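You operate a simulated robot arm through the tools that you are given. There is no shell and no other tool. Be economical: measure what you need, move in short steps, check, and stop when the job is done.

The job below is to be done with a simulated two-armed robot. You get a single attempt, and the scene is never put back.

## Task
Pick up the green ring binder from the binder board with one hand, pass it to the other hand and put it on the worktop by the bin.

It is judged by the outcome, as a careful person would: the job done as asked, and still so three seconds after it is handed in. It fails if anything else is knocked over, pushed out of place, dropped, spilled or broken.

## Robot
Two 7-joint arms with two-finger parallel grippers on one trunk, on a base that drives. Base frame: it is fixed to the floor where the robot stands at the start and does not move with it; the origin is under the middle of the robot, x ahead of it, y to its left, z up. Readings come in cm, degrees, newtons and seconds.
The left shoulder is at the start at [6, 14.3, 82.4], the right one opposite. Each reaches about 88.7 cm from its shoulder. Places, roughly: worktop by the bin [-200, -80, 90]. Payload 1.57 kg a hand.
Tool frame (each hand has its own): the origin (TCP) lies between the finger pads and is the grasp point; the fingertips stand 3 cm ahead of it; z points along the fingers, y is the line along which they close. The gripper opens to 11 cm. The fingers are 2.4 cm wide and 1.2 cm thick; the gripper's body (4.8 by 11.2 cm) begins 7.8 cm behind the TCP.
Orientation is told as [roll, pitch, yaw] about the base's x, y, z axes, in that order, counted from this pose: with the fingers straight down and closing along the base's y, the tool's x points along the base's -x, its y along +y and its z along -z.

## Interface
- The arms move only by the tool arm_command. It takes "left_commands", "right_commands" or both (then of equal length, played together; a hand with none holds still); each is a list that holds one entry, the list of rows, each a list of 7 numbers: the shift along the base's x, y, z in units of 20 mm (1.0 is 20 mm), then the turn, a rotation vector about the base's x, y, z in units of 4 degrees (1.0 is 4 degrees), then the gripper command, from -1 (shut) to 1 (fully open), values between in proportion. In form: [[[dx, dy, dz, ax, ay, az, jaw], ...]]. A call has 1 to 8 rows; each row shifts and turns the commanded pose from where the row before left it. A call with a number of a shift or a turn outside -1 to 1 is refused whole. Rows are played at 5 a second. More than 5 cm and 8.6 degrees between two rows, or a gripper value outside its range, and nothing of the call is played. Where a pose cannot be reached the arm comes as near as it can. A force on the tool above 40 N (or 10 N above the force at the start of the call, whichever is more), or a blocked arm, ends the call early, and 0.2 s more pass. The fingers move at their own pace (about 4.5 cm/s each) and stop on an object; they squeeze with about 34 N. The grip force told is the motor's: it shows also when the fingers shut on nothing. Time passes only in rows, and 0.2 s behind the last, so rows that do not move let the fingers close. The reply holds the time, the measured pose of the TCP, the force on the tool along the base axes, the opening and the grip force, in the units named above and with some noise, with the torque about the TCP (base axes, N m) and any sound that the robot's microphone picked up.
- Cameras (640 x 400 px; columns grow to the right, rows downward): "scene" is now at [5.14, -2.25, 146.9]; the picture's right is [-0.19, -0.98, 0.00], its down [-0.52, 0.10, -0.85] and it looks along [0.83, -0.16, -0.53] (base axes); focal length 245 px, centre (320, 200). "left" rides on the left gripper at [7, -1.6, -14.1] in its tool frame; the picture's right is [0.23, 0.97, 0.00], its down [-0.86, 0.20, -0.48] and it looks along [-0.47, 0.11, 0.88] (tool axes); focal length 222 px, centre (320, 200). "right" rides on the right gripper at [7, 1.6, -14.1] in its tool frame; the picture's right is [-0.23, 0.97, 0.00], its down [-0.86, -0.20, -0.48] and it looks along [-0.47, -0.11, 0.88] (tool axes); focal length 222 px, centre (320, 200). There is no depth. A picture from a camera that has moved, and an enlarged one, comes with that camera's place and axes in the base frame and with its lens. The place of the scene camera against the robot may be out by one fixed shift of up to 1.8 cm in any direction.
- grab_frame(camera): a new picture of that camera. The clock stands still meanwhile.
- lift_body(by): slides the trunk up (or, below 0, down) by that many cm; the arms and the scene camera ride with it, the base frame stays. It gives what a move gives, with no picture.
- roll_base(legs): drives the robot by 1 to 6 legs, each [ahead, left, turn to the left] in cm, cm and degrees, along the robot's own axes; the way and the turn of a leg run together, so that a leg with both is an arc; at most 150 cm and 180 degrees a leg. The arms and the cameras ride along, it lands a little off, and it stops where it bumps. It gives what a move gives.
- aim_head(pan, tilt): turns the head with the scene camera to pan (to the left, within 86 degrees either way) and tilt (down, from -29 to 69), counted from straight ahead of the robot. It gives what a move gives.
- close_up(camera, box): a new picture of the part [left, top, right, bottom] of that camera's present view, enlarged. The clock stands still meanwhile.
- sign_off(): hands the job in; it is judged then, once.

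Work in short steps. Places have to be worked out from the pictures, the camera data and where the tool is seen: move nearer, look again, correct. Check each grasp and each placing, and mend what went wrong. You have 120 turns and 108 pictures in all, those below and enlarged ones among them. Open the grippers and draw the arms clear of the work before you hand the job in, unless the task says otherwise; then end with one line.

The tools are called after "Request:" by a JSON object that holds its "op" and its "data". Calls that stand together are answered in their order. arm_command: Moves the arms, as the interface text tells. Its arguments: {"type":"object","properties":{"left_commands":{"type":"array"},"right_commands":{"type":"array"}},"required":[]} The other tools are called the same way: lift_body (by) slides the trunk up or down; roll_base (legs) drives the base; aim_head (pan, tilt) turns the head that bears the scene camera; grab_frame (camera) takes a picture; close_up (camera, box) takes an enlarged picture of a part of a camera's view; sign_off () hands the job in.

At the start:

```text
clock: 0.0
left_ee_pos: [31.41, 5.76, 99.92]
left_orientation: [-0.1, 0.0, 0.0]
left_wrist_force: [-0.4, -0.2, -0.1]
left_torque: [-0.06, -0.01, 0.02]
left_width: 11.01
left_gripper_force: 0.1
right_ee_pos: [33.69, -19.79, 100.01]
right_orientation: [0.1, 0.0, 0.0]
right_wrist_force: [-0.7, -0.1, -0.3]
right_torque: [0.05, 0.01, -0.01]
right_width: 11.0
right_gripper_force: 0.1
trunk travel left (down, up): [-42.3, 16.7]
robot x, y, heading: [-0.12, 0.07, -0.1]
head pan, tilt: [-11.0, 32.3]
```

scene: 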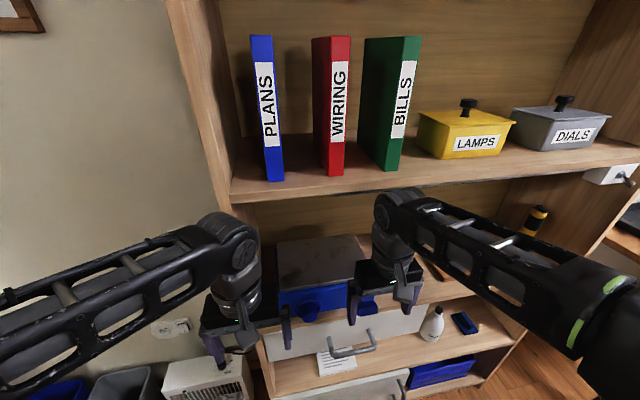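
right: 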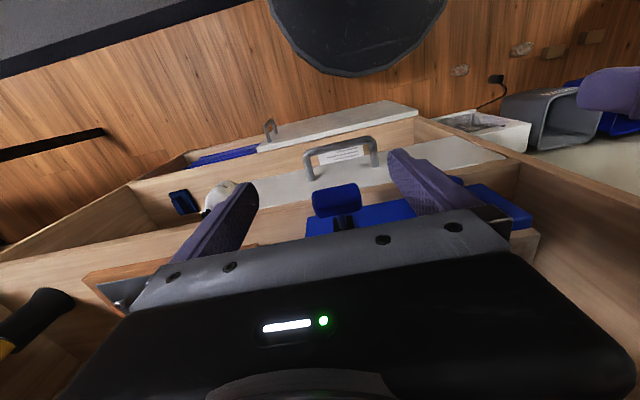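
left: 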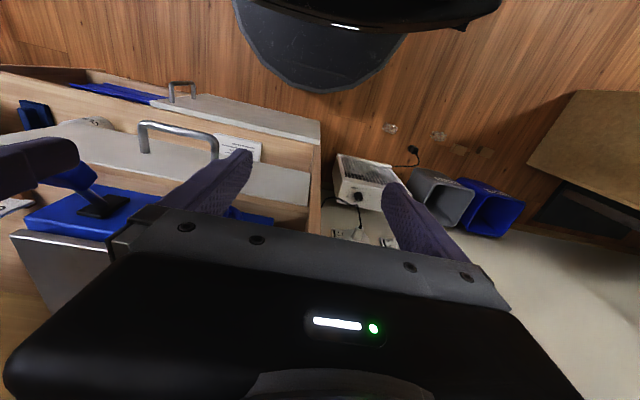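

The green binder (BILLS) stands on the upper board, with its front at about x=48, y=-25. I'll enlarge it to measure it better.

Request:
{"op": "close_up", "data": {"camera": "scene", "box": [220, 20, 460, 190]}}

Request:
{"op": "aim_head", "data": {"pan": 86, "tilt": 25}}

```text
2.35 times, centred on (340, 105) of scene
camera zoom: at [5.14, -2.25, 146.9], right [-0.19, -0.98, 0.0], down [-0.52, 0.1, -0.85], along [0.83, -0.16, -0.53], focal length 576 px, centre (273, 424)
```

zoom: 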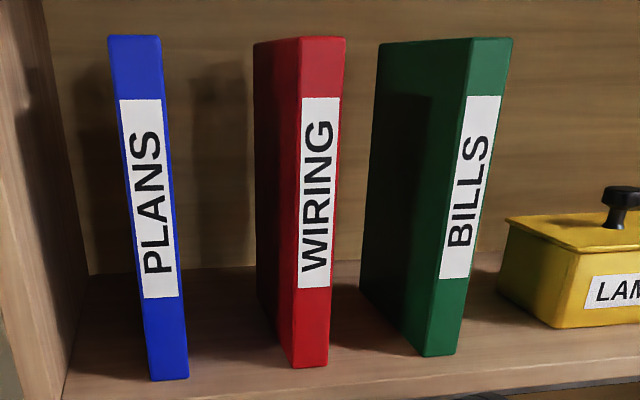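

```text
clock: 1.7
left_ee_pos: [31.38, 5.61, 100.08]
left_orientation: [0.0, 0.0, 0.0]
left_wrist_force: [-0.5, -1.1, 0.2]
left_torque: [0.0, 0.05, 0.0]
left_width: 11.01
left_gripper_force: 0.1
right_ee_pos: [33.69, -19.77, 100.01]
right_orientation: [0.1, -0.1, 0.0]
right_wrist_force: [0.5, -0.3, 0.5]
right_torque: [0.03, -0.04, 0.02]
right_width: 10.99
right_gripper_force: 0.1
trunk travel left (down, up): [-42.3, 16.7]
robot x, y, heading: [-0.07, -0.15, 0.2]
head pan, tilt: [85.9, 25.0]
```

Green binder: front at x≈47.6, y from -23.7 to -27.0, depth about 18, height about 23, aligned with x. Next I look around to find the worktop by the bin.

Request:
{"op": "grab_frame", "data": {"camera": "scene"}}

Request:
{"op": "aim_head", "data": {"pan": -86, "tilt": 25}}

Request:
{"op": "grab_frame", "data": {"camera": "scene"}}

```text
103 pictures are left
camera scene: at [-2.99, 8.65, 148.05], right [1.0, -0.07, 0.0], down [-0.03, -0.42, -0.91], along [0.06, 0.9, -0.42], focal length 245 px, centre (320, 200)
```

scene: 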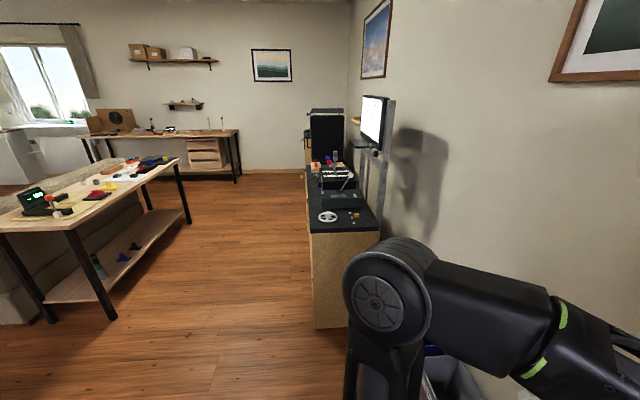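

```text
clock: 4.3
left_ee_pos: [31.38, 5.8, 99.98]
left_orientation: [0.0, 0.0, 0.0]
left_wrist_force: [0.3, 0.2, 0.4]
left_torque: [0.0, 0.0, 0.04]
left_width: 11.0
left_gripper_force: 0.1
right_ee_pos: [33.59, -19.75, 99.99]
right_orientation: [0.2, 0.0, 0.0]
right_wrist_force: [-0.5, 0.4, -1.3]
right_torque: [-0.02, -0.05, -0.01]
right_width: 11.01
right_gripper_force: 0.0
trunk travel left (down, up): [-42.3, 16.7]
robot x, y, heading: [0.12, 0.12, 0.1]
head pan, tilt: [-85.9, 25.0]
```

```text
102 pictures are left
camera scene: at [-2.99, -9.73, 148.05], right [-1.0, -0.07, 0.0], down [-0.03, 0.42, -0.91], along [0.06, -0.9, -0.42], focal length 245 px, centre (320, 200)
```

scene: 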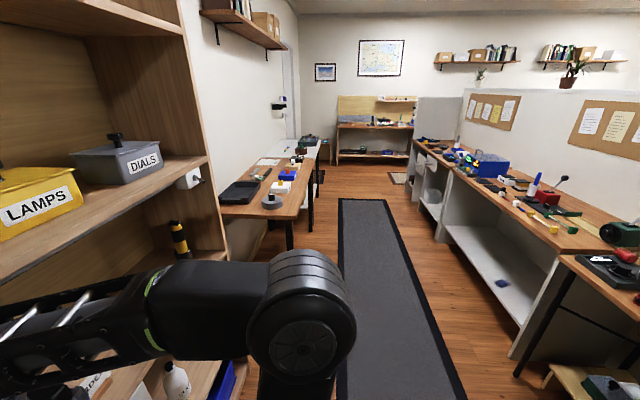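

The shelf above leaves about 34 cm of clearance, so I'll grip the spine with the right hand's fingers pointing forward, at z≈136.5. The left hand can then take the binder by its top edge. First I raise the trunk and aim the head at the shelf.

Request:
{"op": "lift_body", "data": {"by": 14}}

Request:
{"op": "aim_head", "data": {"pan": -15, "tilt": 32}}

Request:
{"op": "arm_command", "data": {"right_commands": [[[-0.5, 0, 0.5, 0, -1, 0, 1], [-0.5, 0, 0.5, 0, -1, 0, 1], [-0.5, 0, 0.5, 0, -1, 0, 1], [-0.5, 0, 0.5, 0, -1, 0, 1], [-0.5, 0, 0.5, 0, -1, 0, 1], [-0.5, 0, 0.5, 0, -1, 0, 1], [0, 0, 0.5, 0, -1, 0, 1], [0, 0, 0.5, 0, -1, 0, 1]]]}}

Request:
{"op": "grab_frame", "data": {"camera": "scene"}}

```text
clock: 6.0
left_ee_pos: [31.31, 5.66, 114.0]
left_orientation: [-0.1, 0.0, 0.0]
left_wrist_force: [0.1, -0.8, -0.8]
left_torque: [0.02, 0.02, -0.04]
left_width: 11.0
left_gripper_force: 0.1
right_ee_pos: [33.63, -19.72, 113.99]
right_orientation: [0.1, 0.0, 0.0]
right_wrist_force: [0.0, -1.1, 0.0]
right_torque: [-0.01, -0.02, 0.0]
right_width: 11.01
right_gripper_force: 0.1
trunk travel left (down, up): [-56.3, 2.7]
robot x, y, heading: [0.04, -0.29, 0.2]
head pan, tilt: [-85.9, 25.0]
```

```text
clock: 7.4
left_ee_pos: [31.36, 5.73, 113.95]
left_orientation: [0.0, 0.0, 0.0]
left_wrist_force: [0.1, 0.4, 0.0]
left_torque: [0.0, 0.01, -0.02]
left_width: 10.99
left_gripper_force: 0.1
right_ee_pos: [33.59, -19.85, 113.94]
right_orientation: [0.1, 0.0, 0.1]
right_wrist_force: [0.2, -0.5, 0.1]
right_torque: [0.02, 0.04, 0.01]
right_width: 10.97
right_gripper_force: 0.0
trunk travel left (down, up): [-56.3, 2.7]
robot x, y, heading: [-0.08, 0.27, -0.1]
head pan, tilt: [-15.0, 32.0]
```

```text
clock: 9.2
left_ee_pos: [31.34, 5.63, 114.0]
left_orientation: [0.0, -0.1, 0.1]
left_wrist_force: [-0.6, -0.3, 0.4]
left_torque: [0.01, 0.03, 0.02]
left_width: 11.01
left_gripper_force: 0.1
right_ee_pos: [27.69, -19.79, 122.05]
right_orientation: [0.0, -32.0, 0.0]
right_wrist_force: [-0.2, -0.2, -0.5]
right_torque: [0.01, 0.0, 0.02]
right_width: 11.03
right_gripper_force: 0.0
trunk travel left (down, up): [-56.3, 2.7]
robot x, y, heading: [0.25, 0.29, -0.2]
head pan, tilt: [-15.0, 32.0]
```

```text
101 pictures are left
camera scene: at [4.95, -2.87, 160.94], right [-0.26, -0.97, 0.0], down [-0.51, 0.14, -0.85], along [0.82, -0.22, -0.53], focal length 245 px, centre (320, 200)
```

scene: 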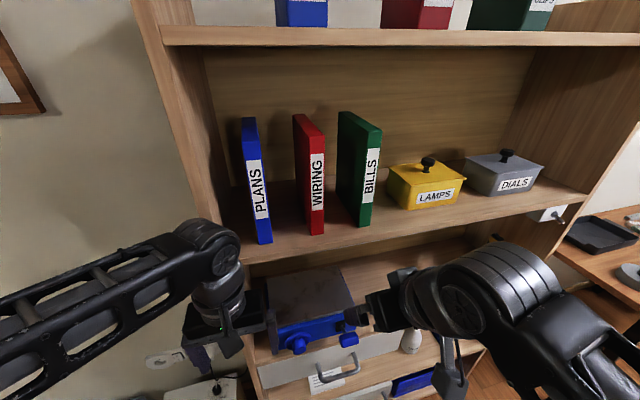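

More coloured items stand on the next shelf up, including a green one, so I look up to check which board is the binder board.

Request:
{"op": "aim_head", "data": {"pan": -15, "tilt": -5}}

Request:
{"op": "grab_frame", "data": {"camera": "scene"}}

```text
clock: 10.3
left_ee_pos: [31.48, 5.76, 114.08]
left_orientation: [0.0, 0.0, -0.1]
left_wrist_force: [0.0, -0.3, 0.2]
left_torque: [0.02, 0.0, 0.02]
left_width: 11.01
left_gripper_force: 0.0
right_ee_pos: [27.69, -19.76, 122.02]
right_orientation: [0.0, -32.0, -0.1]
right_wrist_force: [0.4, -0.1, -0.1]
right_torque: [-0.01, 0.01, -0.02]
right_width: 11.0
right_gripper_force: 0.1
trunk travel left (down, up): [-56.3, 2.7]
robot x, y, heading: [0.17, 0.35, -0.0]
head pan, tilt: [-15.0, -5.0]
```

```text
100 pictures are left
camera scene: at [4.81, -2.81, 166.86], right [-0.26, -0.97, 0.0], down [0.08, -0.02, -1.0], along [0.96, -0.26, 0.09], focal length 245 px, centre (320, 200)
```

scene: 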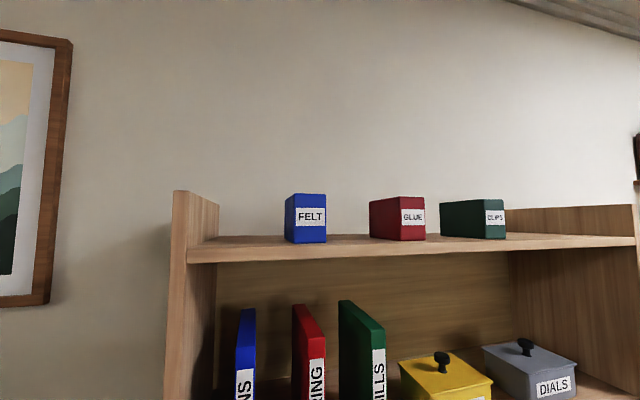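

Those on the top shelf are small boxes, so BILLS is the target. I continue turning the right hand to point forward.

Request:
{"op": "aim_head", "data": {"pan": -22, "tilt": 32}}

Request:
{"op": "arm_command", "data": {"right_commands": [[[0, -0.2, 0.5, 0, -1, 0, 1], [0, -0.2, 0.5, 0, -1, 0, 1], [0, -0.2, 0.5, 0, -1, 0, 1], [0, -0.2, 0.5, 0, -1, 0, 1], [0, -0.2, 0.5, 0, -1, 0, 1], [0, -0.2, 0.5, 0, -1, 0, 1], [0, -0.2, 0.5, 0, -1, 0, 1], [0, -0.2, 0.5, 0, -1, 0, 1]]]}}

Request:
{"op": "arm_command", "data": {"right_commands": [[[0.5, -0.2, 0.5, 0, -1, 0, 1], [0.5, -0.2, 0.5, 0, -1, 0, 1], [0.5, -0.2, 0.5, 0, -1, 0, 1], [0.5, -0.2, 0.5, 0, -1, 0, 1], [0.5, -0.2, 0.5, 0, -1, 0, 1], [0.5, -0.2, 0.5, 0, -1, 0, 1], [0, 0, 0, 0, -0.5, 0, 1], [0, 0, 0, 0, 0, 0, 1]]]}}

Request:
{"op": "grab_frame", "data": {"camera": "scene"}}

Request:
{"op": "grab_frame", "data": {"camera": "right"}}

```text
clock: 11.3
left_ee_pos: [31.45, 5.82, 113.95]
left_orientation: [-0.1, 0.0, 0.1]
left_wrist_force: [-0.5, 0.1, -0.7]
left_torque: [0.02, 0.03, 0.01]
left_width: 10.99
left_gripper_force: 0.1
right_ee_pos: [27.72, -19.75, 121.93]
right_orientation: [0.0, -32.1, -0.1]
right_wrist_force: [0.4, -0.5, -0.5]
right_torque: [0.0, -0.01, 0.02]
right_width: 11.01
right_gripper_force: 0.1
trunk travel left (down, up): [-56.3, 2.7]
robot x, y, heading: [0.16, 0.51, 0.0]
head pan, tilt: [-22.0, 32.0]
```

```text
clock: 13.1
left_ee_pos: [31.36, 5.75, 113.96]
left_orientation: [0.0, 0.0, -0.1]
left_wrist_force: [0.1, 0.5, -0.8]
left_torque: [0.0, 0.0, -0.02]
left_width: 11.01
left_gripper_force: 0.0
right_ee_pos: [27.61, -23.14, 130.03]
right_orientation: [-0.1, -64.0, 0.1]
right_wrist_force: [-0.7, 0.4, 0.1]
right_torque: [0.0, -0.01, 0.0]
right_width: 11.0
right_gripper_force: 0.1
trunk travel left (down, up): [-56.3, 2.7]
robot x, y, heading: [0.07, -0.09, 0.2]
head pan, tilt: [-22.0, 32.0]
```

```text
clock: 14.9
left_ee_pos: [31.48, 5.6, 114.0]
left_orientation: [0.0, 0.1, 0.0]
left_wrist_force: [0.4, 0.0, -0.4]
left_torque: [0.0, 0.03, -0.01]
left_width: 10.98
left_gripper_force: 0.0
right_ee_pos: [33.61, -25.36, 136.15]
right_orientation: [-35.8, -89.9, 35.9]
right_wrist_force: [-1.1, -0.2, -0.8]
right_torque: [0.01, -0.01, 0.02]
right_width: 10.98
right_gripper_force: 0.0
trunk travel left (down, up): [-56.3, 2.7]
robot x, y, heading: [-0.1, 0.38, -0.3]
head pan, tilt: [-22.0, 32.0]
```

```text
99 pictures are left
camera scene: at [4.67, -3.91, 160.94], right [-0.37, -0.93, 0.0], down [-0.49, 0.2, -0.85], along [0.79, -0.32, -0.53], focal length 245 px, centre (320, 200)
```

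scene: 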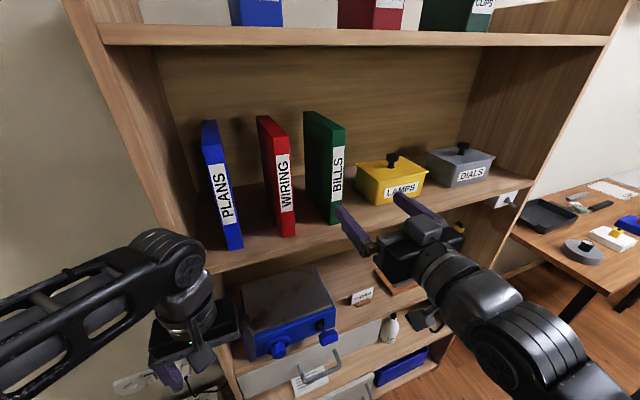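

```text
98 pictures are left
camera right: at [19.72, -23.79, 129.11], right [0.0, 0.97, 0.23], down [-0.48, -0.2, 0.86], along [0.88, -0.11, 0.47], focal length 222 px, centre (320, 200)
```

right: 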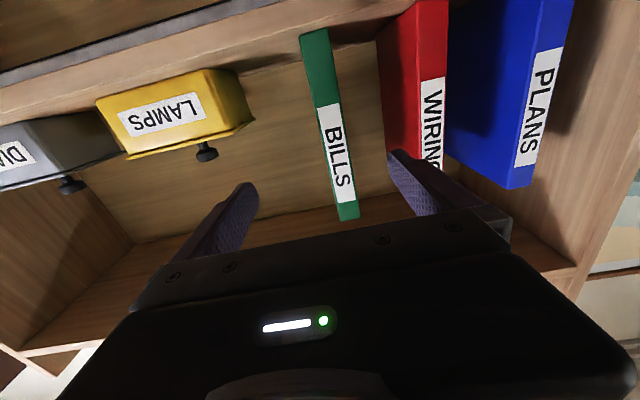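

From the hand camera the binder's centre is at y≈-23.6 (the scene camera is shifted by about 1.7). I align to that and advance partway, leaving the fingertips just short of the spine.

Request:
{"op": "arm_command", "data": {"right_commands": [[[0, 0.9, 0, 0, 0, 0, 1], [0.7, 0, 0, 0, 0, 0, 1], [0.7, 0, 0, 0, 0, 0, 1], [0.7, 0, 0, 0, 0, 0, 1], [0.7, 0, 0, 0, 0, 0, 1], [0.7, 0, 0, 0, 0, 0, 1], [0, 0, 0, 0, 0, 0, 1]]]}}

Request:
{"op": "grab_frame", "data": {"camera": "right"}}

Request:
{"op": "grab_frame", "data": {"camera": "scene"}}

```text
clock: 16.5
left_ee_pos: [31.38, 5.61, 114.04]
left_orientation: [-0.1, 0.1, 0.1]
left_wrist_force: [0.7, -0.1, -0.1]
left_torque: [0.0, 0.01, 0.01]
left_width: 10.98
left_gripper_force: 0.1
right_ee_pos: [40.66, -23.5, 136.41]
right_orientation: [-138.2, -89.9, 138.2]
right_wrist_force: [-0.7, 0.7, 0.1]
right_torque: [-0.04, 0.02, -0.03]
right_width: 10.98
right_gripper_force: 0.0
right hand out of reach, approached as far as the arm can: row 1
trunk travel left (down, up): [-56.3, 2.7]
robot x, y, heading: [-0.25, 0.15, 0.1]
head pan, tilt: [-22.0, 32.0]
```

```text
97 pictures are left
camera right: at [26.62, -21.97, 129.41], right [0.0, 0.97, 0.23], down [-0.48, -0.2, 0.85], along [0.88, -0.11, 0.47], focal length 222 px, centre (320, 200)
```

right: 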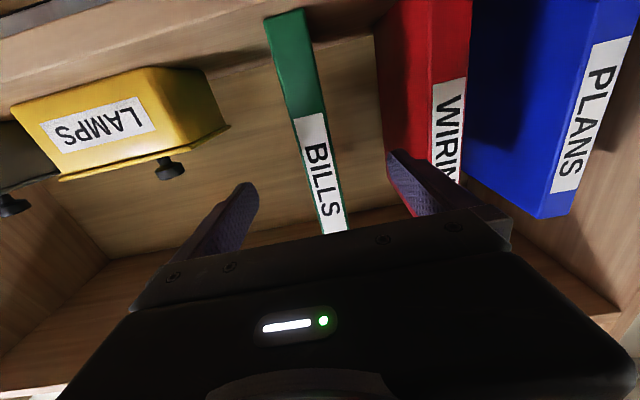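

```text
96 pictures are left
camera scene: at [4.62, -3.89, 160.94], right [-0.37, -0.93, 0.0], down [-0.49, 0.2, -0.85], along [0.79, -0.32, -0.53], focal length 245 px, centre (320, 200)
```

scene: 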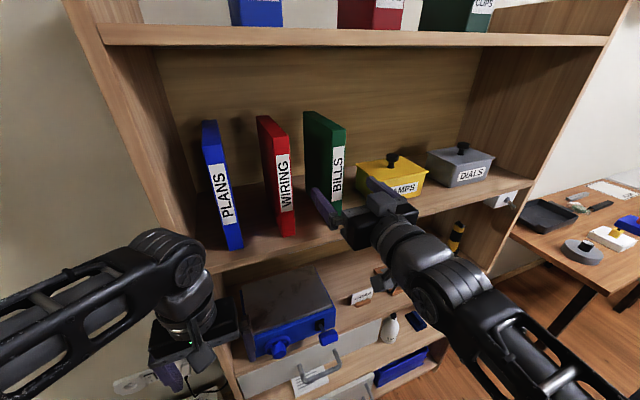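

The binder's centre reads y≈-23.7, spine at x≈48, and the fingers straddle it. I advance to x≈54.

Request:
{"op": "arm_command", "data": {"right_commands": [[[0.95, -0.1, 0, 0, 0, 0, 1], [0.95, 0, 0, 0, 0, 0, 1], [0.95, 0, 0, 0, 0, 0, 1], [0.95, 0, 0, 0, 0, 0, 1], [0.95, 0, 0, 0, 0, 0, 1], [0.95, 0, 0, 0, 0, 0, 1], [0.95, 0, 0, 0, 0, 0, 1]]]}}

Request:
{"op": "grab_frame", "data": {"camera": "right"}}

Request:
{"op": "grab_frame", "data": {"camera": "scene"}}

```text
clock: 18.1
left_ee_pos: [31.48, 5.77, 114.01]
left_orientation: [0.0, -0.1, 0.1]
left_wrist_force: [0.1, 0.0, 0.6]
left_torque: [0.0, -0.01, 0.02]
left_width: 11.01
left_gripper_force: 0.0
right_ee_pos: [54.24, -24.0, 136.28]
right_orientation: [-31.8, -90.0, 31.9]
right_wrist_force: [0.2, -0.4, -0.7]
right_torque: [-0.04, 0.03, 0.01]
right_width: 10.99
right_gripper_force: 0.1
trunk travel left (down, up): [-56.3, 2.7]
robot x, y, heading: [-0.15, -0.04, -0.1]
head pan, tilt: [-22.0, 32.0]
```

```text
95 pictures are left
camera right: at [40.24, -22.37, 129.3], right [0.0, 0.97, 0.23], down [-0.48, -0.2, 0.86], along [0.88, -0.11, 0.47], focal length 222 px, centre (320, 200)
```

right: 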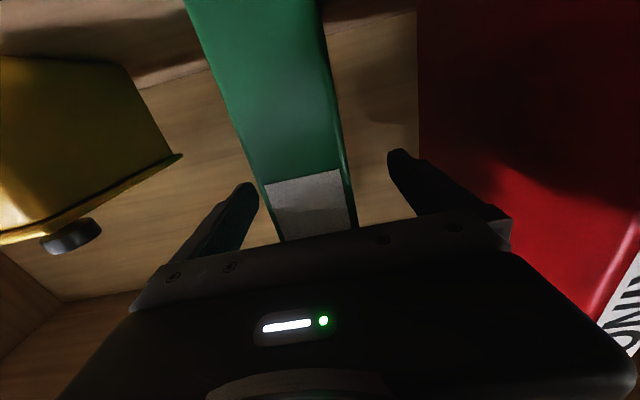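

```text
94 pictures are left
camera scene: at [4.71, -3.9, 160.94], right [-0.37, -0.93, 0.0], down [-0.49, 0.2, -0.85], along [0.79, -0.32, -0.53], focal length 245 px, centre (320, 200)
```

scene: 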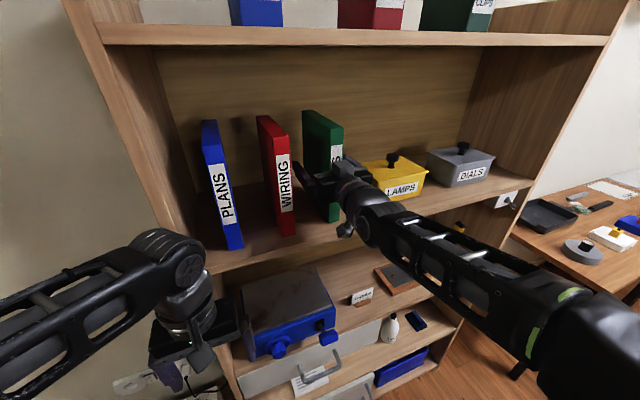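

The binder is centred between the fingers, so I close the gripper.

Request:
{"op": "arm_command", "data": {"right_commands": [[[0, 0, 0, 0, 0, 0, -1], [0, 0, 0, 0, 0, 0, -1], [0, 0, 0, 0, 0, 0, -1], [0, 0, 0, 0, 0, 0, -1], [0, 0, 0, 0, 0, 0, -1], [0, 0, 0, 0, 0, 0, -1]]]}}

```text
clock: 19.5
left_ee_pos: [31.45, 5.71, 113.97]
left_orientation: [0.0, -0.1, 0.0]
left_wrist_force: [-0.2, 0.0, -0.9]
left_torque: [-0.03, 0.02, 0.01]
left_width: 10.98
left_gripper_force: 0.1
right_ee_pos: [54.09, -23.9, 136.31]
right_orientation: [-110.1, -90.1, 110.2]
right_wrist_force: [-0.3, 1.2, 0.0]
right_torque: [0.16, 0.04, 0.04]
right_width: 3.01
right_gripper_force: 25.7
trunk travel left (down, up): [-56.3, 2.7]
robot x, y, heading: [-0.03, 0.07, -0.0]
head pan, tilt: [-22.0, 32.0]
```

Gripped at a width of 3.0 cm. I lift about 2.5 cm slowly and look.

Request:
{"op": "arm_command", "data": {"right_commands": [[[0, 0, 0.3, 0, 0, 0, -1], [0, 0, 0.3, 0, 0, 0, -1], [0, 0, 0.3, 0, 0, 0, -1], [0, 0, 0.4, 0, 0, 0, -1], [0, 0, 0, 0, 0, 0, -1]]]}}

Request:
{"op": "grab_frame", "data": {"camera": "scene"}}

```text
clock: 20.7
left_ee_pos: [31.41, 5.58, 114.0]
left_orientation: [0.0, 0.1, -0.1]
left_wrist_force: [0.1, 0.2, 0.6]
left_torque: [0.01, 0.04, 0.0]
left_width: 11.0
left_gripper_force: 0.0
right_ee_pos: [53.97, -23.91, 138.82]
right_orientation: [-80.0, -90.0, 80.0]
right_wrist_force: [0.1, 0.4, -4.0]
right_torque: [0.03, 0.01, -0.02]
right_width: 2.98
right_gripper_force: 34.4
trunk travel left (down, up): [-56.3, 2.7]
robot x, y, heading: [0.03, -0.25, 0.3]
head pan, tilt: [-22.0, 32.0]
```

```text
93 pictures are left
camera scene: at [4.7, -3.92, 160.94], right [-0.37, -0.93, 0.0], down [-0.49, 0.2, -0.85], along [0.79, -0.32, -0.53], focal length 245 px, centre (320, 200)
```

scene: 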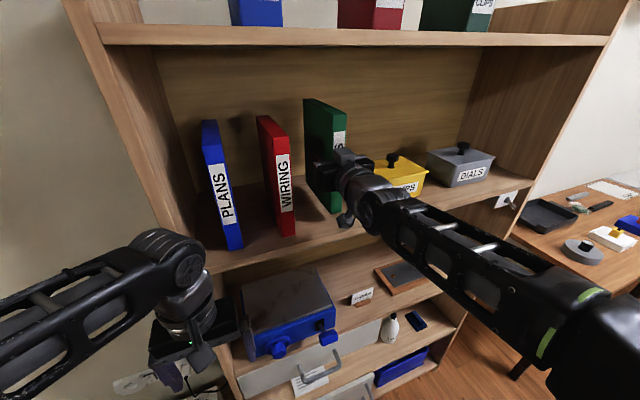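

The binder is lifted clear and weighs about 4 N. I back the base straight out 35 cm.

Request:
{"op": "roll_base", "data": {"legs": [[-35, 0, 0]]}}

Request:
{"op": "grab_frame", "data": {"camera": "scene"}}

```text
clock: 23.0
left_ee_pos: [-4.34, 5.56, 114.04]
left_orientation: [0.0, 0.1, -0.3]
left_wrist_force: [-0.5, 0.0, -0.1]
left_torque: [-0.01, -0.05, 0.0]
left_width: 10.98
left_gripper_force: 0.0
right_ee_pos: [18.21, -24.07, 138.77]
right_orientation: [-147.0, -90.0, 146.9]
right_wrist_force: [0.2, 0.2, -3.9]
right_torque: [-0.03, 0.03, 0.03]
right_width: 2.98
right_gripper_force: 34.2
trunk travel left (down, up): [-56.3, 2.7]
robot x, y, heading: [-35.38, -0.54, -0.3]
head pan, tilt: [-22.0, 32.0]
```

```text
92 pictures are left
camera scene: at [-31.08, -3.85, 160.94], right [-0.38, -0.93, 0.0], down [-0.49, 0.2, -0.85], along [0.79, -0.32, -0.53], focal length 245 px, centre (320, 200)
```

scene: 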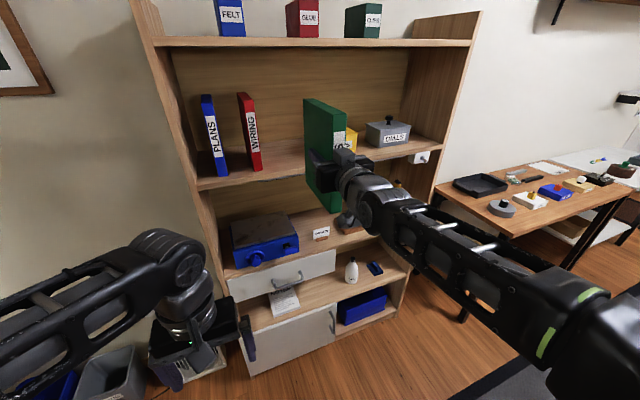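

The binder is clear of the shelf. I bring it lower and nearer in front of the trunk, raising the left hand meanwhile.

Request:
{"op": "arm_command", "data": {"right_commands": [[[-0.5, 0.2, -0.8, 0, 0, 0, -1], [-0.5, 0.2, -0.8, 0, 0, 0, -1], [-0.5, 0.2, -0.8, 0, 0, 0, -1], [-0.5, 0.2, -0.8, 0, 0, 0, -1], [-0.5, 0.2, -0.8, 0, 0, 0, -1], [-0.5, 0.2, -0.8, 0, 0, 0, -1], [-0.5, 0.2, -0.8, 0, 0, 0, -1], [-0.5, 0.2, -0.8, 0, 0, 0, -1]]], "left_commands": [[[0, 0.1, 0.9, 0, 0, 0, 1], [0, 0.1, 0.9, 0, 0, 0, 1], [0, 0.1, 0.9, 0, 0, 0, 1], [0, 0.1, 0.9, 0, 0, 0, 1], [0, 0, 0.9, 0, 0, 0, 1], [0, 0, 0.9, 0, 0, 0, 1], [0, 0, 0.9, 0, 0, 0, 1], [0, 0, 0.9, 0, 0, 0, 1]]]}}

Request:
{"op": "grab_frame", "data": {"camera": "scene"}}

```text
clock: 24.8
left_ee_pos: [-3.19, 5.07, 116.21]
left_orientation: [-0.1, -0.2, -0.2]
left_wrist_force: [0.5, -0.3, -0.6]
left_torque: [0.0, 0.01, -0.01]
left_width: 11.0
left_gripper_force: 0.1
left hand out of reach, approached as far as the arm can: row 2, 3, 4, 5, 6, 7, 8
right_ee_pos: [12.81, -21.48, 129.12]
right_orientation: [11.2, -90.0, -11.3]
right_wrist_force: [-0.1, -0.8, -3.1]
right_torque: [-0.04, 0.05, 0.01]
right_width: 2.97
right_gripper_force: 34.1
right hand out of reach, approached as far as the arm can: row 7, 8
trunk travel left (down, up): [-56.3, 2.7]
robot x, y, heading: [-35.62, 0.06, -0.3]
head pan, tilt: [-22.0, 32.0]
```

```text
91 pictures are left
camera scene: at [-30.98, -3.92, 160.94], right [-0.38, -0.93, 0.0], down [-0.49, 0.2, -0.85], along [0.78, -0.32, -0.53], focal length 245 px, centre (320, 200)
```

scene: 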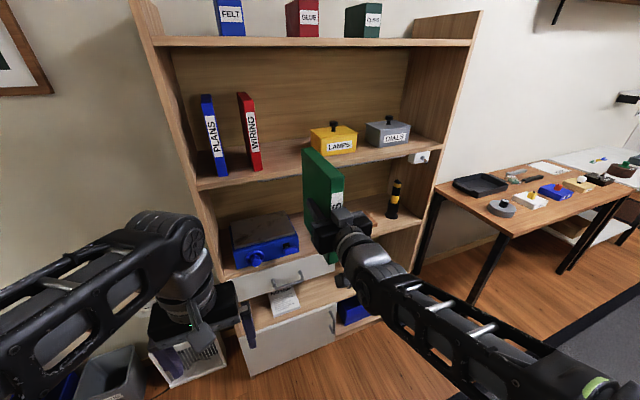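

The left hand can't rise higher with its fingers straight down. I'll have it pitched about 45° forward-down, to take the binder at its upper spine corner instead, and tilt it now.

Request:
{"op": "arm_command", "data": {"left_commands": [[[0, 0.2, 0.2, 0, -1, 0, 1], [0, 0.2, 0.2, 0, -1, 0, 1], [0, 0.2, 0.3, 0, -1, 0, 1], [0, 0.2, 0.3, 0, -1, 0, 1], [0, 0, 0.4, 0, -1, 0, 1], [0, 0, 0.4, 0, -1, 0, 1], [0, 0, 0.4, 0, -1, 0, 1], [0, 0, 0.4, 0, -1, 0, 1]]]}}

```text
clock: 26.6
left_ee_pos: [-3.25, 6.69, 121.45]
left_orientation: [0.2, -32.1, -0.3]
left_wrist_force: [0.0, 0.2, -0.3]
left_torque: [0.04, 0.0, 0.01]
left_width: 11.03
left_gripper_force: 0.0
right_ee_pos: [12.67, -21.26, 129.2]
right_orientation: [-23.6, -89.8, 23.4]
right_wrist_force: [-0.1, -0.3, -3.6]
right_torque: [0.04, 0.02, 0.01]
right_width: 3.0
right_gripper_force: 34.1
trunk travel left (down, up): [-56.3, 2.7]
robot x, y, heading: [-35.74, 0.24, -0.1]
head pan, tilt: [-22.0, 32.0]
```

That works. I continue tilting to about -46° while raising the left hand, and bring the right hand toward the middle.

Request:
{"op": "arm_command", "data": {"left_commands": [[[0, 0.2, 0.8, 0, -1, 0, 1], [0, 0.2, 0.8, 0, -1, 0, 1], [0, 0.2, 0.8, 0, -1, 0, 1], [0, 0.2, 0.8, 0, -0.5, 0, 1], [0, 0, 0.8, 0, 0, 0, 1], [0, 0, 0.8, 0, 0, 0, 1], [0, 0, 0.8, 0, 0, 0, 1], [0, 0, 0.8, 0, 0, 0, 1]]], "right_commands": [[[0, 0.7, 0, 0, 0, 0, -1], [0, 0.7, 0, 0, 0, 0, -1], [0, 0.7, 0, 0, 0, 0, -1], [0, 0.7, 0, 0, 0, 0, -1], [0, 0.7, 0, 0, 0, 0, -1], [0, 0.7, 0, 0, 0, 0, -1], [0, 0.7, 0, 0, 0, 0, -1], [0, 0.7, 0, 0, 0, 0, -1]]]}}

Request:
{"op": "grab_frame", "data": {"camera": "scene"}}

```text
clock: 28.4
left_ee_pos: [-3.17, 8.24, 134.23]
left_orientation: [0.3, -45.9, -0.4]
left_wrist_force: [0.3, 0.0, -0.2]
left_torque: [-0.01, -0.05, 0.01]
left_width: 10.99
left_gripper_force: 0.1
right_ee_pos: [12.71, -10.04, 129.0]
right_orientation: [-3.6, -90.0, 3.4]
right_wrist_force: [0.3, 1.3, -3.0]
right_torque: [0.0, 0.02, -0.01]
right_width: 3.02
right_gripper_force: 34.0
trunk travel left (down, up): [-56.3, 2.7]
robot x, y, heading: [-35.63, 0.12, -0.2]
head pan, tilt: [-22.0, 32.0]
```

```text
90 pictures are left
camera scene: at [-30.96, -3.8, 160.94], right [-0.38, -0.93, 0.0], down [-0.49, 0.2, -0.85], along [0.78, -0.32, -0.53], focal length 245 px, centre (320, 200)
```

scene: 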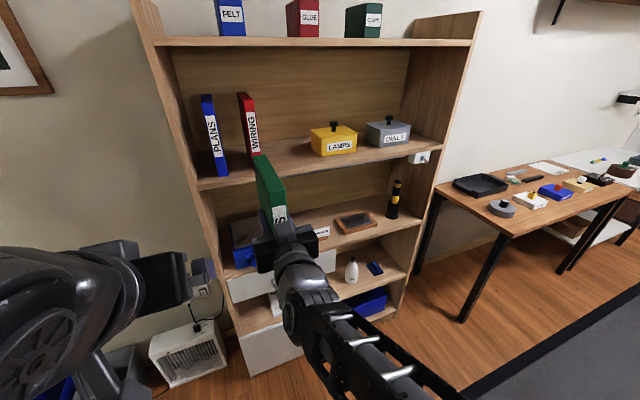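

Binder now: spine x≈6.5, top z≈140.7, y≈-10. I move the left hand to a staging pose above and behind the corner.

Request:
{"op": "arm_command", "data": {"left_commands": [[[0.4, 0, 0.75, 0, 0, 0, 1], [0.4, 0, 0.75, 0, 0, 0, 1], [0.4, 0, 0.75, 0, 0, 0, 1], [0.4, 0, 0.75, 0, 0, 0, 1], [0.4, 0, 0.75, 0, 0, 0, 1], [0.4, 0, 0.75, 0, 0, 0, 1], [0.4, 0, 0.75, 0, 0, 0, 1], [0.4, 0, 0.75, 0, 0, 0, 1]]]}}

Request:
{"op": "arm_command", "data": {"left_commands": [[[0, -0.9, 0, 0, 0, 0, 1], [0, -0.9, 0, 0, 0, 0, 1], [0, -0.9, 0, 0, 0, 0, 1], [0, -0.9, 0, 0, 0, 0, 1], [0, -0.9, 0, 0, 0, 0, 1]]]}}

Request:
{"op": "grab_frame", "data": {"camera": "left"}}

Request:
{"op": "grab_frame", "data": {"camera": "scene"}}

```text
clock: 30.2
left_ee_pos: [3.0, 8.18, 146.05]
left_orientation: [0.3, -45.9, -0.6]
left_wrist_force: [0.4, -0.3, -0.3]
left_torque: [0.03, 0.0, 0.02]
left_width: 10.99
left_gripper_force: 0.1
right_ee_pos: [12.81, -10.27, 129.04]
right_orientation: [66.5, -90.0, -66.6]
right_wrist_force: [-0.9, 0.1, -3.3]
right_torque: [0.04, 0.0, 0.01]
right_width: 2.99
right_gripper_force: 34.3
trunk travel left (down, up): [-56.3, 2.7]
robot x, y, heading: [-35.37, -0.27, -0.3]
head pan, tilt: [-22.0, 32.0]
```

```text
clock: 31.4
left_ee_pos: [3.25, 3.73, 145.99]
left_orientation: [0.2, -46.3, -0.5]
left_wrist_force: [-0.6, 0.0, -0.4]
left_torque: [0.0, -0.03, 0.02]
left_width: 10.99
left_gripper_force: 0.1
left hand out of reach, approached as far as the arm can: row 2, 4, 5
right_ee_pos: [12.75, -10.19, 129.03]
right_orientation: [16.9, -90.0, -17.0]
right_wrist_force: [-0.3, -0.1, -2.5]
right_torque: [0.03, 0.06, 0.02]
right_width: 2.98
right_gripper_force: 33.9
trunk travel left (down, up): [-56.3, 2.7]
robot x, y, heading: [-35.88, 0.06, -0.2]
head pan, tilt: [-22.0, 32.0]
```

```text
89 pictures are left
camera left: at [-11.79, 2.22, 150.61], right [-0.15, 0.98, -0.16], down [0.24, 0.2, 0.95], along [0.96, 0.1, -0.27], focal length 222 px, centre (320, 200)
```

left: 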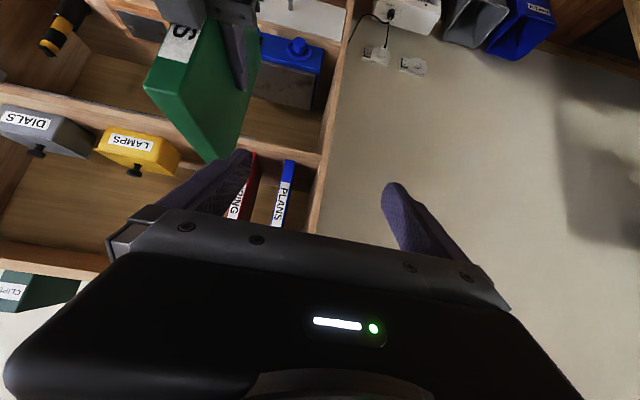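

```text
88 pictures are left
camera scene: at [-30.97, -3.91, 160.94], right [-0.38, -0.93, 0.0], down [-0.49, 0.2, -0.85], along [0.78, -0.32, -0.53], focal length 245 px, centre (320, 200)
```

scene: 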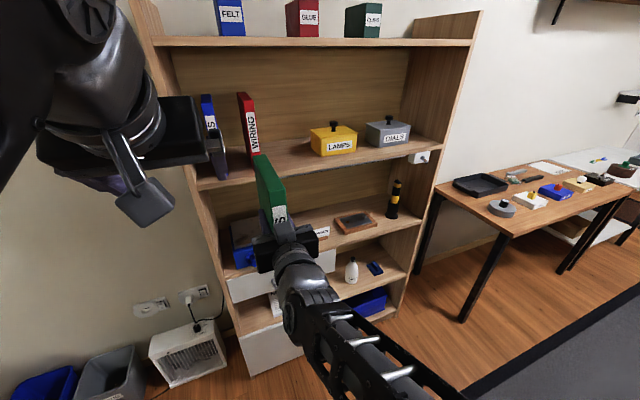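

The left hand stops near y≈4 in this pose, so I bring the binder over to it with the right hand.

Request:
{"op": "arm_command", "data": {"left_commands": [[[0, 0.3, 0, 0, 0, 0, 1], [0, 0, 0, 0, 0, 0, 1], [0, 0, 0, 0, 0, 0, 1], [0, 0, 0, 0, 0, 0, 1], [0, 0, 0, 0, 0, 0, 1], [0, 0, 0, 0, 0, 0, 1], [0, 0, 0, 0, 0, 0, 1], [0, 0, 0, 0, 0, 0, 1]]], "right_commands": [[[0, 0.9, 0, 0, 0, 0, -1], [0, 0.9, 0, 0, 0, 0, -1], [0, 0.9, 0, 0, 0, 0, -1], [0, 0.9, 0, 0, 0, 0, -1], [0, 0.9, 0, 0, 0, 0, -1], [0, 0.9, 0, 0, 0, 0, -1], [0, 0.9, 0, 0, 0, 0, -1], [0, 0.6, 0, 0, 0, 0, -1]]]}}

Request:
{"op": "grab_frame", "data": {"camera": "left"}}

Request:
{"op": "grab_frame", "data": {"camera": "scene"}}

```text
clock: 32.9
left_ee_pos: [3.36, 4.3, 146.12]
left_orientation: [0.3, -46.5, -0.6]
left_wrist_force: [-0.1, 0.4, -0.1]
left_torque: [-0.01, -0.03, 0.02]
left_width: 10.99
left_gripper_force: 0.1
right_ee_pos: [12.35, -0.46, 124.86]
right_orientation: [43.5, -77.9, -41.3]
right_wrist_force: [-0.1, 0.6, -2.5]
right_torque: [-0.01, 0.05, -0.01]
right_width: 2.98
right_gripper_force: 34.0
trunk travel left (down, up): [-56.3, 2.7]
robot x, y, heading: [-35.54, -0.25, -0.3]
head pan, tilt: [-22.0, 32.0]
stopped in row 7 (right hand): the arm was blocked; the commanded pose is now the measured one
```

```text
87 pictures are left
camera left: at [-11.71, 2.67, 150.68], right [-0.15, 0.98, -0.16], down [0.24, 0.19, 0.95], along [0.96, 0.1, -0.27], focal length 222 px, centre (320, 200)
```

left: 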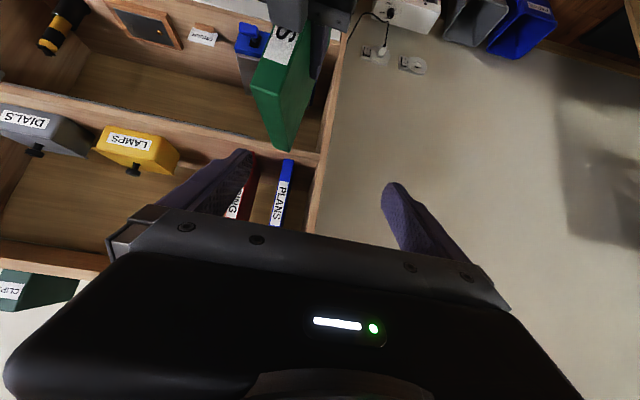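

```text
86 pictures are left
camera scene: at [-30.97, -3.87, 160.94], right [-0.38, -0.93, 0.0], down [-0.49, 0.2, -0.85], along [0.78, -0.32, -0.53], focal length 245 px, centre (320, 200)
```

scene: 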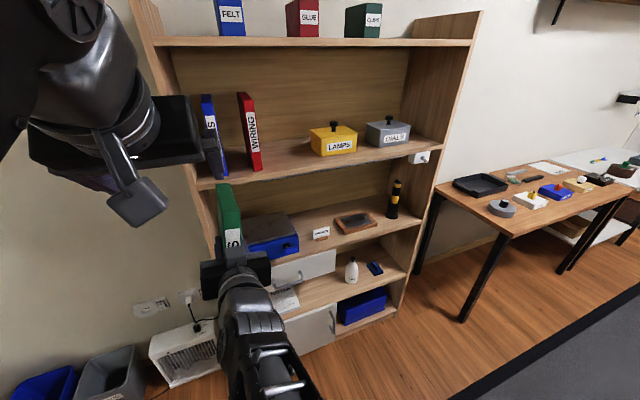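

The right arm got blocked near y≈-1 and tilted slightly. I'll level it again, shift it back a little and forward, and back the base away from the shelf so both arms can meet further out.

Request:
{"op": "roll_base", "data": {"legs": [[-15, 0, 0]]}}

Request:
{"op": "arm_command", "data": {"right_commands": [[[0.3, -0.4, 0.5, -0.52, -0.54, -0.15, -1], [0.3, -0.4, 0.5, -0.52, -0.54, -0.15, -1], [0.3, -0.4, 0.5, -0.52, -0.54, -0.15, -1], [0.3, -0.4, 0.5, -0.52, -0.54, -0.15, -1], [0.8, 0, 0.2, 0, 0, 0, -1], [0.8, 0, 0.2, 0, 0, 0, -1], [0.8, 0, 0.2, 0, 0, 0, -1], [0.8, 0, 0.2, 0, 0, 0, -1]]], "left_commands": [[[0.5, 0, 0.2, 0, 0, 0, 1], [0.5, 0, 0.2, 0, 0, 0, 1], [0.5, 0, 0.2, 0, 0, 0, 1], [0.5, 0, 0.2, 0, 0, 0, 1], [0.5, 0, 0.2, 0, 0, 0, 1], [0.5, 0, 0.2, 0, 0, 0, 1], [0.5, 0, 0.2, 0, 0, 0, 1], [0.5, 0, 0.2, 0, 0, 0, 1]]]}}

```text
clock: 34.3
left_ee_pos: [-12.02, 4.31, 146.17]
left_orientation: [0.3, -46.5, -0.5]
left_wrist_force: [0.0, -0.5, 0.4]
left_torque: [0.0, 0.01, 0.04]
left_width: 11.01
left_gripper_force: 0.2
right_ee_pos: [-2.93, -0.16, 124.95]
right_orientation: [44.5, -78.1, -41.9]
right_wrist_force: [-0.9, 0.6, -5.0]
right_torque: [0.0, 0.01, -0.04]
right_width: 3.03
right_gripper_force: 33.6
trunk travel left (down, up): [-56.3, 2.7]
robot x, y, heading: [-50.53, 0.27, -0.2]
head pan, tilt: [-22.0, 32.0]
```

```text
clock: 36.1
left_ee_pos: [-8.4, 4.01, 147.11]
left_orientation: [0.1, -46.9, -0.5]
left_wrist_force: [1.3, -0.5, -0.6]
left_torque: [0.02, 0.09, 0.04]
left_width: 11.01
left_gripper_force: 0.1
left hand out of reach, approached as far as the arm can: row 2, 4, 6, 7, 8
right_ee_pos: [6.58, -3.54, 130.58]
right_orientation: [59.8, -88.6, -59.4]
right_wrist_force: [1.8, -0.5, -3.7]
right_torque: [-0.01, -0.02, 0.05]
right_width: 2.99
right_gripper_force: 33.8
trunk travel left (down, up): [-56.3, 2.7]
robot x, y, heading: [-50.84, 0.37, -0.2]
head pan, tilt: [-22.0, 32.0]
```

The left hand's reach limit seems to tighten with height. I test whether the right hand can go lower at this further-out x, bringing the left hand back and down too.

Request:
{"op": "arm_command", "data": {"right_commands": [[[0, 0, -0.7, 0, -0.1, 0, -1], [0, 0, -0.7, 0, -0.1, 0, -1], [0, 0, -0.7, 0, -0.1, 0, -1], [0, 0, -0.7, 0, 0, 0, -1], [0, 0, -0.7, 0, 0, 0, -1], [0, 0, -0.7, 0, 0, 0, -1], [0, 0, -0.7, 0, 0, 0, -1], [0, 0, -0.7, 0, 0, 0, -1]]]}}

Request:
{"op": "grab_frame", "data": {"camera": "scene"}}

```text
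clock: 37.9
left_ee_pos: [-8.87, 4.17, 147.16]
left_orientation: [0.0, -47.0, -0.4]
left_wrist_force: [1.0, -0.2, 0.6]
left_torque: [0.04, -0.03, 0.0]
left_width: 11.01
left_gripper_force: 0.1
right_ee_pos: [6.15, -4.18, 119.45]
right_orientation: [88.4, -85.6, -88.5]
right_wrist_force: [0.2, 0.9, -3.4]
right_torque: [0.0, 0.01, 0.04]
right_width: 3.0
right_gripper_force: 34.1
trunk travel left (down, up): [-56.3, 2.7]
robot x, y, heading: [-50.75, 0.01, -0.2]
head pan, tilt: [-22.0, 32.0]
```

```text
85 pictures are left
camera scene: at [-46.06, -3.76, 160.94], right [-0.38, -0.93, 0.0], down [-0.49, 0.2, -0.85], along [0.78, -0.32, -0.53], focal length 245 px, centre (320, 200)
```

scene: 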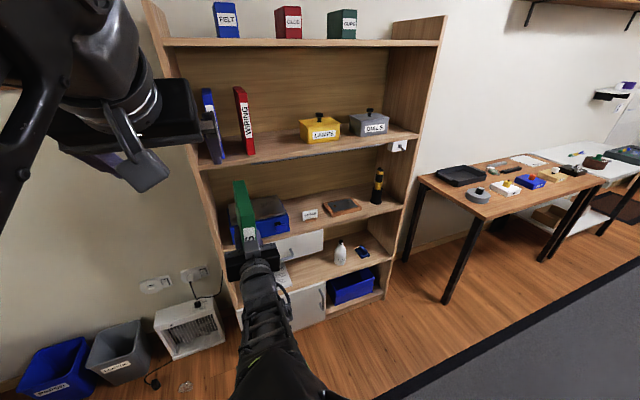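

The right hand goes lower fine out here. I level its 4° roll and bring the left hand down to the staging pose behind the binder's top corner.

Request:
{"op": "arm_command", "data": {"left_commands": [[[0.5, 0, -0.9, 0, 0, 0, 1], [0.5, 0, -0.9, 0, 0, 0, 1], [0.5, 0, -0.9, 0, 0, 0, 1], [0.5, 0, -0.9, 0, 0, 0, 1], [0.5, 0, -0.9, 0, 0, 0, 1], [0.5, 0, -0.8, 0, 0, 0, 1], [0, 0, 0, 0, 0, 0, 1]]], "right_commands": [[[0, 0, 0, -0.4, 0, 0, -1], [0, 0, 0, -0.4, 0, 0, -1], [0, 0, 0, -0.3, 0, 0, -1], [0, 0, 0, 0, 0, 0, -1], [0, 0, 0, 0, 0, 0, -1], [0, 0, 0, 0, 0, 0, -1], [0, 0, 0, 0, 0, 0, -1]]]}}

Request:
{"op": "arm_command", "data": {"left_commands": [[[0, -0.8, 0, 0, 0, 0, 1], [0, -0.8, 0, 0, 0, 0, 1], [0, -0.8, 0, 0, 0, 0, 1], [0, -0.8, 0, 0, 0, 0, 1], [0, -0.8, 0, 0, 0, 0, 1]]]}}

Request:
{"op": "grab_frame", "data": {"camera": "left"}}

Request:
{"op": "grab_frame", "data": {"camera": "scene"}}

```text
clock: 39.5
left_ee_pos: [-2.8, 4.26, 136.37]
left_orientation: [0.2, -46.5, -0.5]
left_wrist_force: [1.2, 0.1, -0.4]
left_torque: [0.0, -0.01, -0.03]
left_width: 11.03
left_gripper_force: 0.1
right_ee_pos: [6.42, -4.41, 119.73]
right_orientation: [76.6, -87.6, -76.7]
right_wrist_force: [-0.7, -1.1, -3.4]
right_torque: [0.05, 0.01, -0.01]
right_width: 2.99
right_gripper_force: 34.0
trunk travel left (down, up): [-56.3, 2.7]
robot x, y, heading: [-50.71, 0.35, -0.1]
head pan, tilt: [-22.0, 32.0]
```

```text
clock: 40.7
left_ee_pos: [-2.9, -3.76, 136.55]
left_orientation: [0.3, -46.5, -0.5]
left_wrist_force: [-1.3, -0.8, -0.4]
left_torque: [0.03, -0.03, 0.0]
left_width: 10.99
left_gripper_force: 0.1
right_ee_pos: [6.37, -4.55, 119.59]
right_orientation: [74.3, -87.8, -74.6]
right_wrist_force: [0.1, 0.5, -3.4]
right_torque: [-0.03, 0.04, -0.01]
right_width: 2.99
right_gripper_force: 34.1
trunk travel left (down, up): [-56.3, 2.7]
robot x, y, heading: [-50.97, 0.38, -0.2]
head pan, tilt: [-22.0, 32.0]
```

```text
84 pictures are left
camera left: at [-17.91, -5.34, 141.13], right [-0.15, 0.98, -0.16], down [0.24, 0.2, 0.95], along [0.96, 0.1, -0.27], focal length 222 px, centre (320, 200)
```

left: 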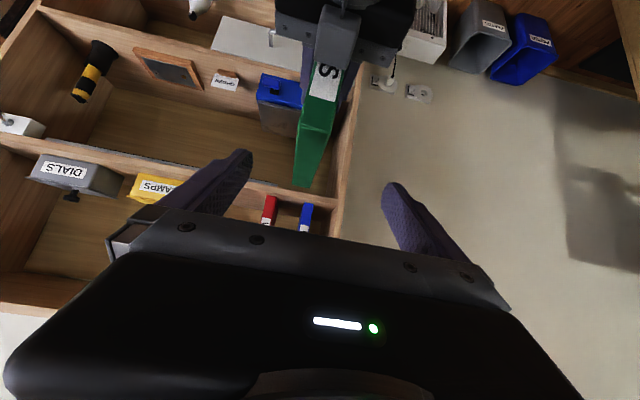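

```text
83 pictures are left
camera scene: at [-46.09, -3.83, 160.94], right [-0.38, -0.93, 0.0], down [-0.49, 0.2, -0.85], along [0.79, -0.32, -0.53], focal length 245 px, centre (320, 200)
```

scene: 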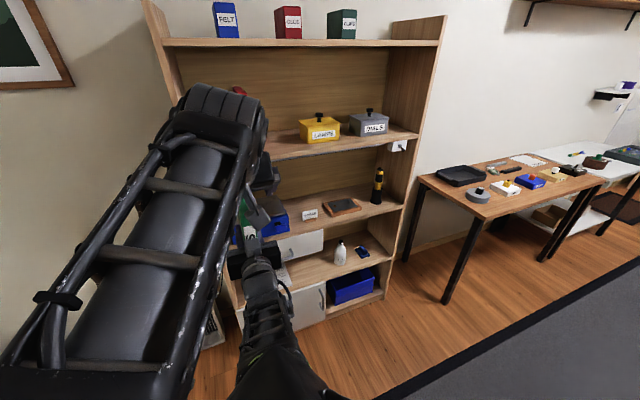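

The left hand is nearly aligned in y. I enlarge the left view to check the top-edge position against my prediction.

Request:
{"op": "close_up", "data": {"camera": "left", "box": [240, 40, 400, 200]}}

```text
2.50 times, centred on (320, 120) of left
camera zoom: at [-17.91, -5.34, 141.13], right [-0.15, 0.98, -0.16], down [0.24, 0.2, 0.95], along [0.96, 0.1, -0.27], focal length 555 px, centre (320, 400)
```

zoom: 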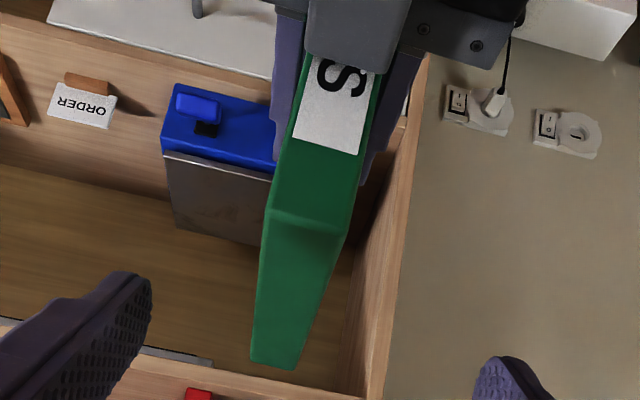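

The top edge is at z≈129.3, y≈-5.0. I advance the left hand along its finger axis to TCP ≈(6.2, -5, 126.3), in two stages.

Request:
{"op": "arm_command", "data": {"left_commands": [[[0, -0.6, 0, 0, 0, 0, 1], [0.57, 0, -0.64, 0, 0, 0, 1], [0.57, 0, -0.64, 0, 0, 0, 1], [0.57, 0, -0.64, 0, 0, 0, 1], [0.57, 0, -0.64, 0, 0, 0, 1], [0, 0, 0, 0, 0, 0, 1]]]}}

Request:
{"op": "grab_frame", "data": {"camera": "left"}}

```text
clock: 42.1
left_ee_pos: [1.71, -4.84, 132.11]
left_orientation: [-2.1, -46.2, 0.9]
left_wrist_force: [-0.6, 0.0, 0.1]
left_torque: [-0.01, 0.01, 0.04]
left_width: 10.96
left_gripper_force: 0.0
right_ee_pos: [6.44, -4.94, 119.59]
right_orientation: [72.8, -87.8, -73.5]
right_wrist_force: [-0.4, -0.4, -3.4]
right_torque: [-0.04, 0.06, 0.01]
right_width: 2.98
right_gripper_force: 34.2
trunk travel left (down, up): [-56.3, 2.7]
robot x, y, heading: [-50.73, -0.26, -0.3]
head pan, tilt: [-22.0, 32.0]
```

```text
81 pictures are left
camera left: at [-13.4, -6.17, 136.62], right [-0.15, 0.97, -0.19], down [0.25, 0.22, 0.94], along [0.96, 0.09, -0.27], focal length 222 px, centre (320, 200)
```

left: 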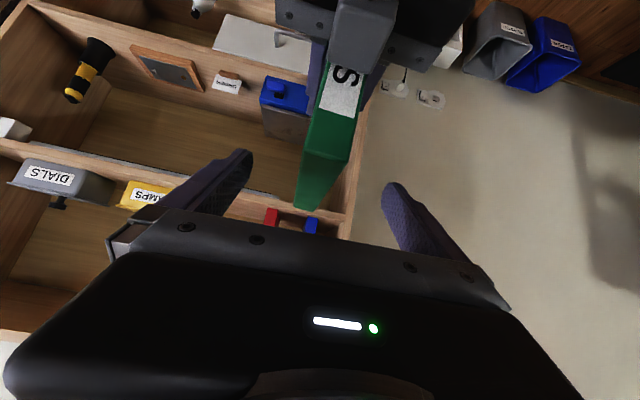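

Small drifts appeared in both hands, so I check the scene for arm contact.

Request:
{"op": "aim_head", "data": {"pan": 0, "tilt": 45}}

Request:
{"op": "grab_frame", "data": {"camera": "scene"}}

Request:
{"op": "grab_frame", "data": {"camera": "right"}}

```text
clock: 42.9
left_ee_pos: [1.8, -4.65, 131.85]
left_orientation: [-2.1, -46.2, 1.1]
left_wrist_force: [0.0, 0.3, -0.2]
left_torque: [0.02, -0.01, 0.04]
left_width: 11.0
left_gripper_force: 0.1
right_ee_pos: [6.58, -4.84, 119.66]
right_orientation: [75.3, -87.8, -75.8]
right_wrist_force: [-0.3, 0.1, -2.9]
right_torque: [-0.01, 0.01, 0.01]
right_width: 3.0
right_gripper_force: 34.3
trunk travel left (down, up): [-56.3, 2.7]
robot x, y, heading: [-50.68, 0.27, -0.3]
head pan, tilt: [0.0, 45.0]
```

```text
80 pictures are left
camera scene: at [-46.26, -0.43, 159.0], right [0.0, -1.0, 0.0], down [-0.71, 0.0, -0.71], along [0.71, 0.0, -0.71], focal length 245 px, centre (320, 200)
```

scene: 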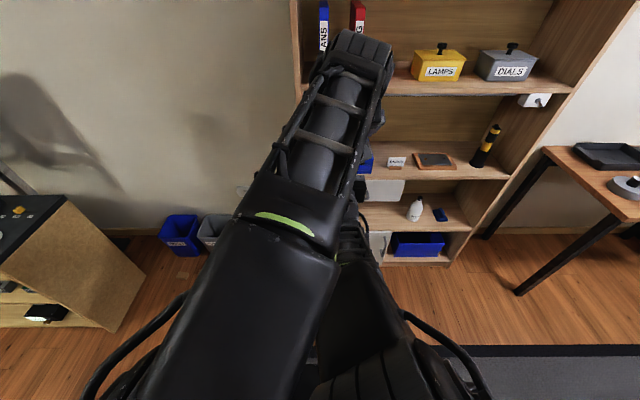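

```text
79 pictures are left
camera right: at [-7.55, -2.86, 112.95], right [0.01, 0.96, 0.26], down [-0.47, -0.23, 0.85], along [0.88, -0.13, 0.45], focal length 222 px, centre (320, 200)
```

right: 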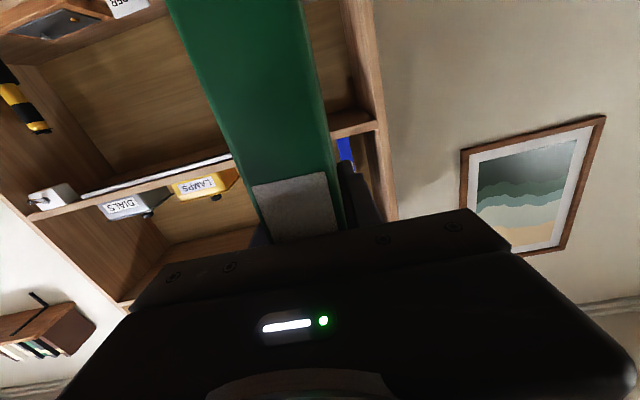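

The left forearm passes closely above the right arm, so there may be light contact. I correct the left roll and continue in small steps, watching both poses.

Request:
{"op": "arm_command", "data": {"left_commands": [[[0.4, 0, -0.45, 0.2, 0, -0.1, 1], [0.4, 0, -0.45, 0.2, 0, -0.1, 1], [0.4, 0, -0.45, 0, 0, 0, 1], [0, 0, 0, 0, 0, 0, 1]]]}}

```text
clock: 43.9
left_ee_pos: [3.86, -4.66, 129.79]
left_orientation: [-2.7, -46.2, 0.0]
left_wrist_force: [0.4, -0.5, 0.6]
left_torque: [-0.03, 0.0, -0.03]
left_width: 10.99
left_gripper_force: 0.0
right_ee_pos: [6.45, -4.82, 119.6]
right_orientation: [74.9, -87.9, -75.5]
right_wrist_force: [0.9, 0.1, -2.2]
right_torque: [0.0, 0.02, 0.0]
right_width: 3.0
right_gripper_force: 34.3
trunk travel left (down, up): [-56.3, 2.7]
robot x, y, heading: [-50.94, 0.17, -0.2]
head pan, tilt: [0.0, 45.0]
```

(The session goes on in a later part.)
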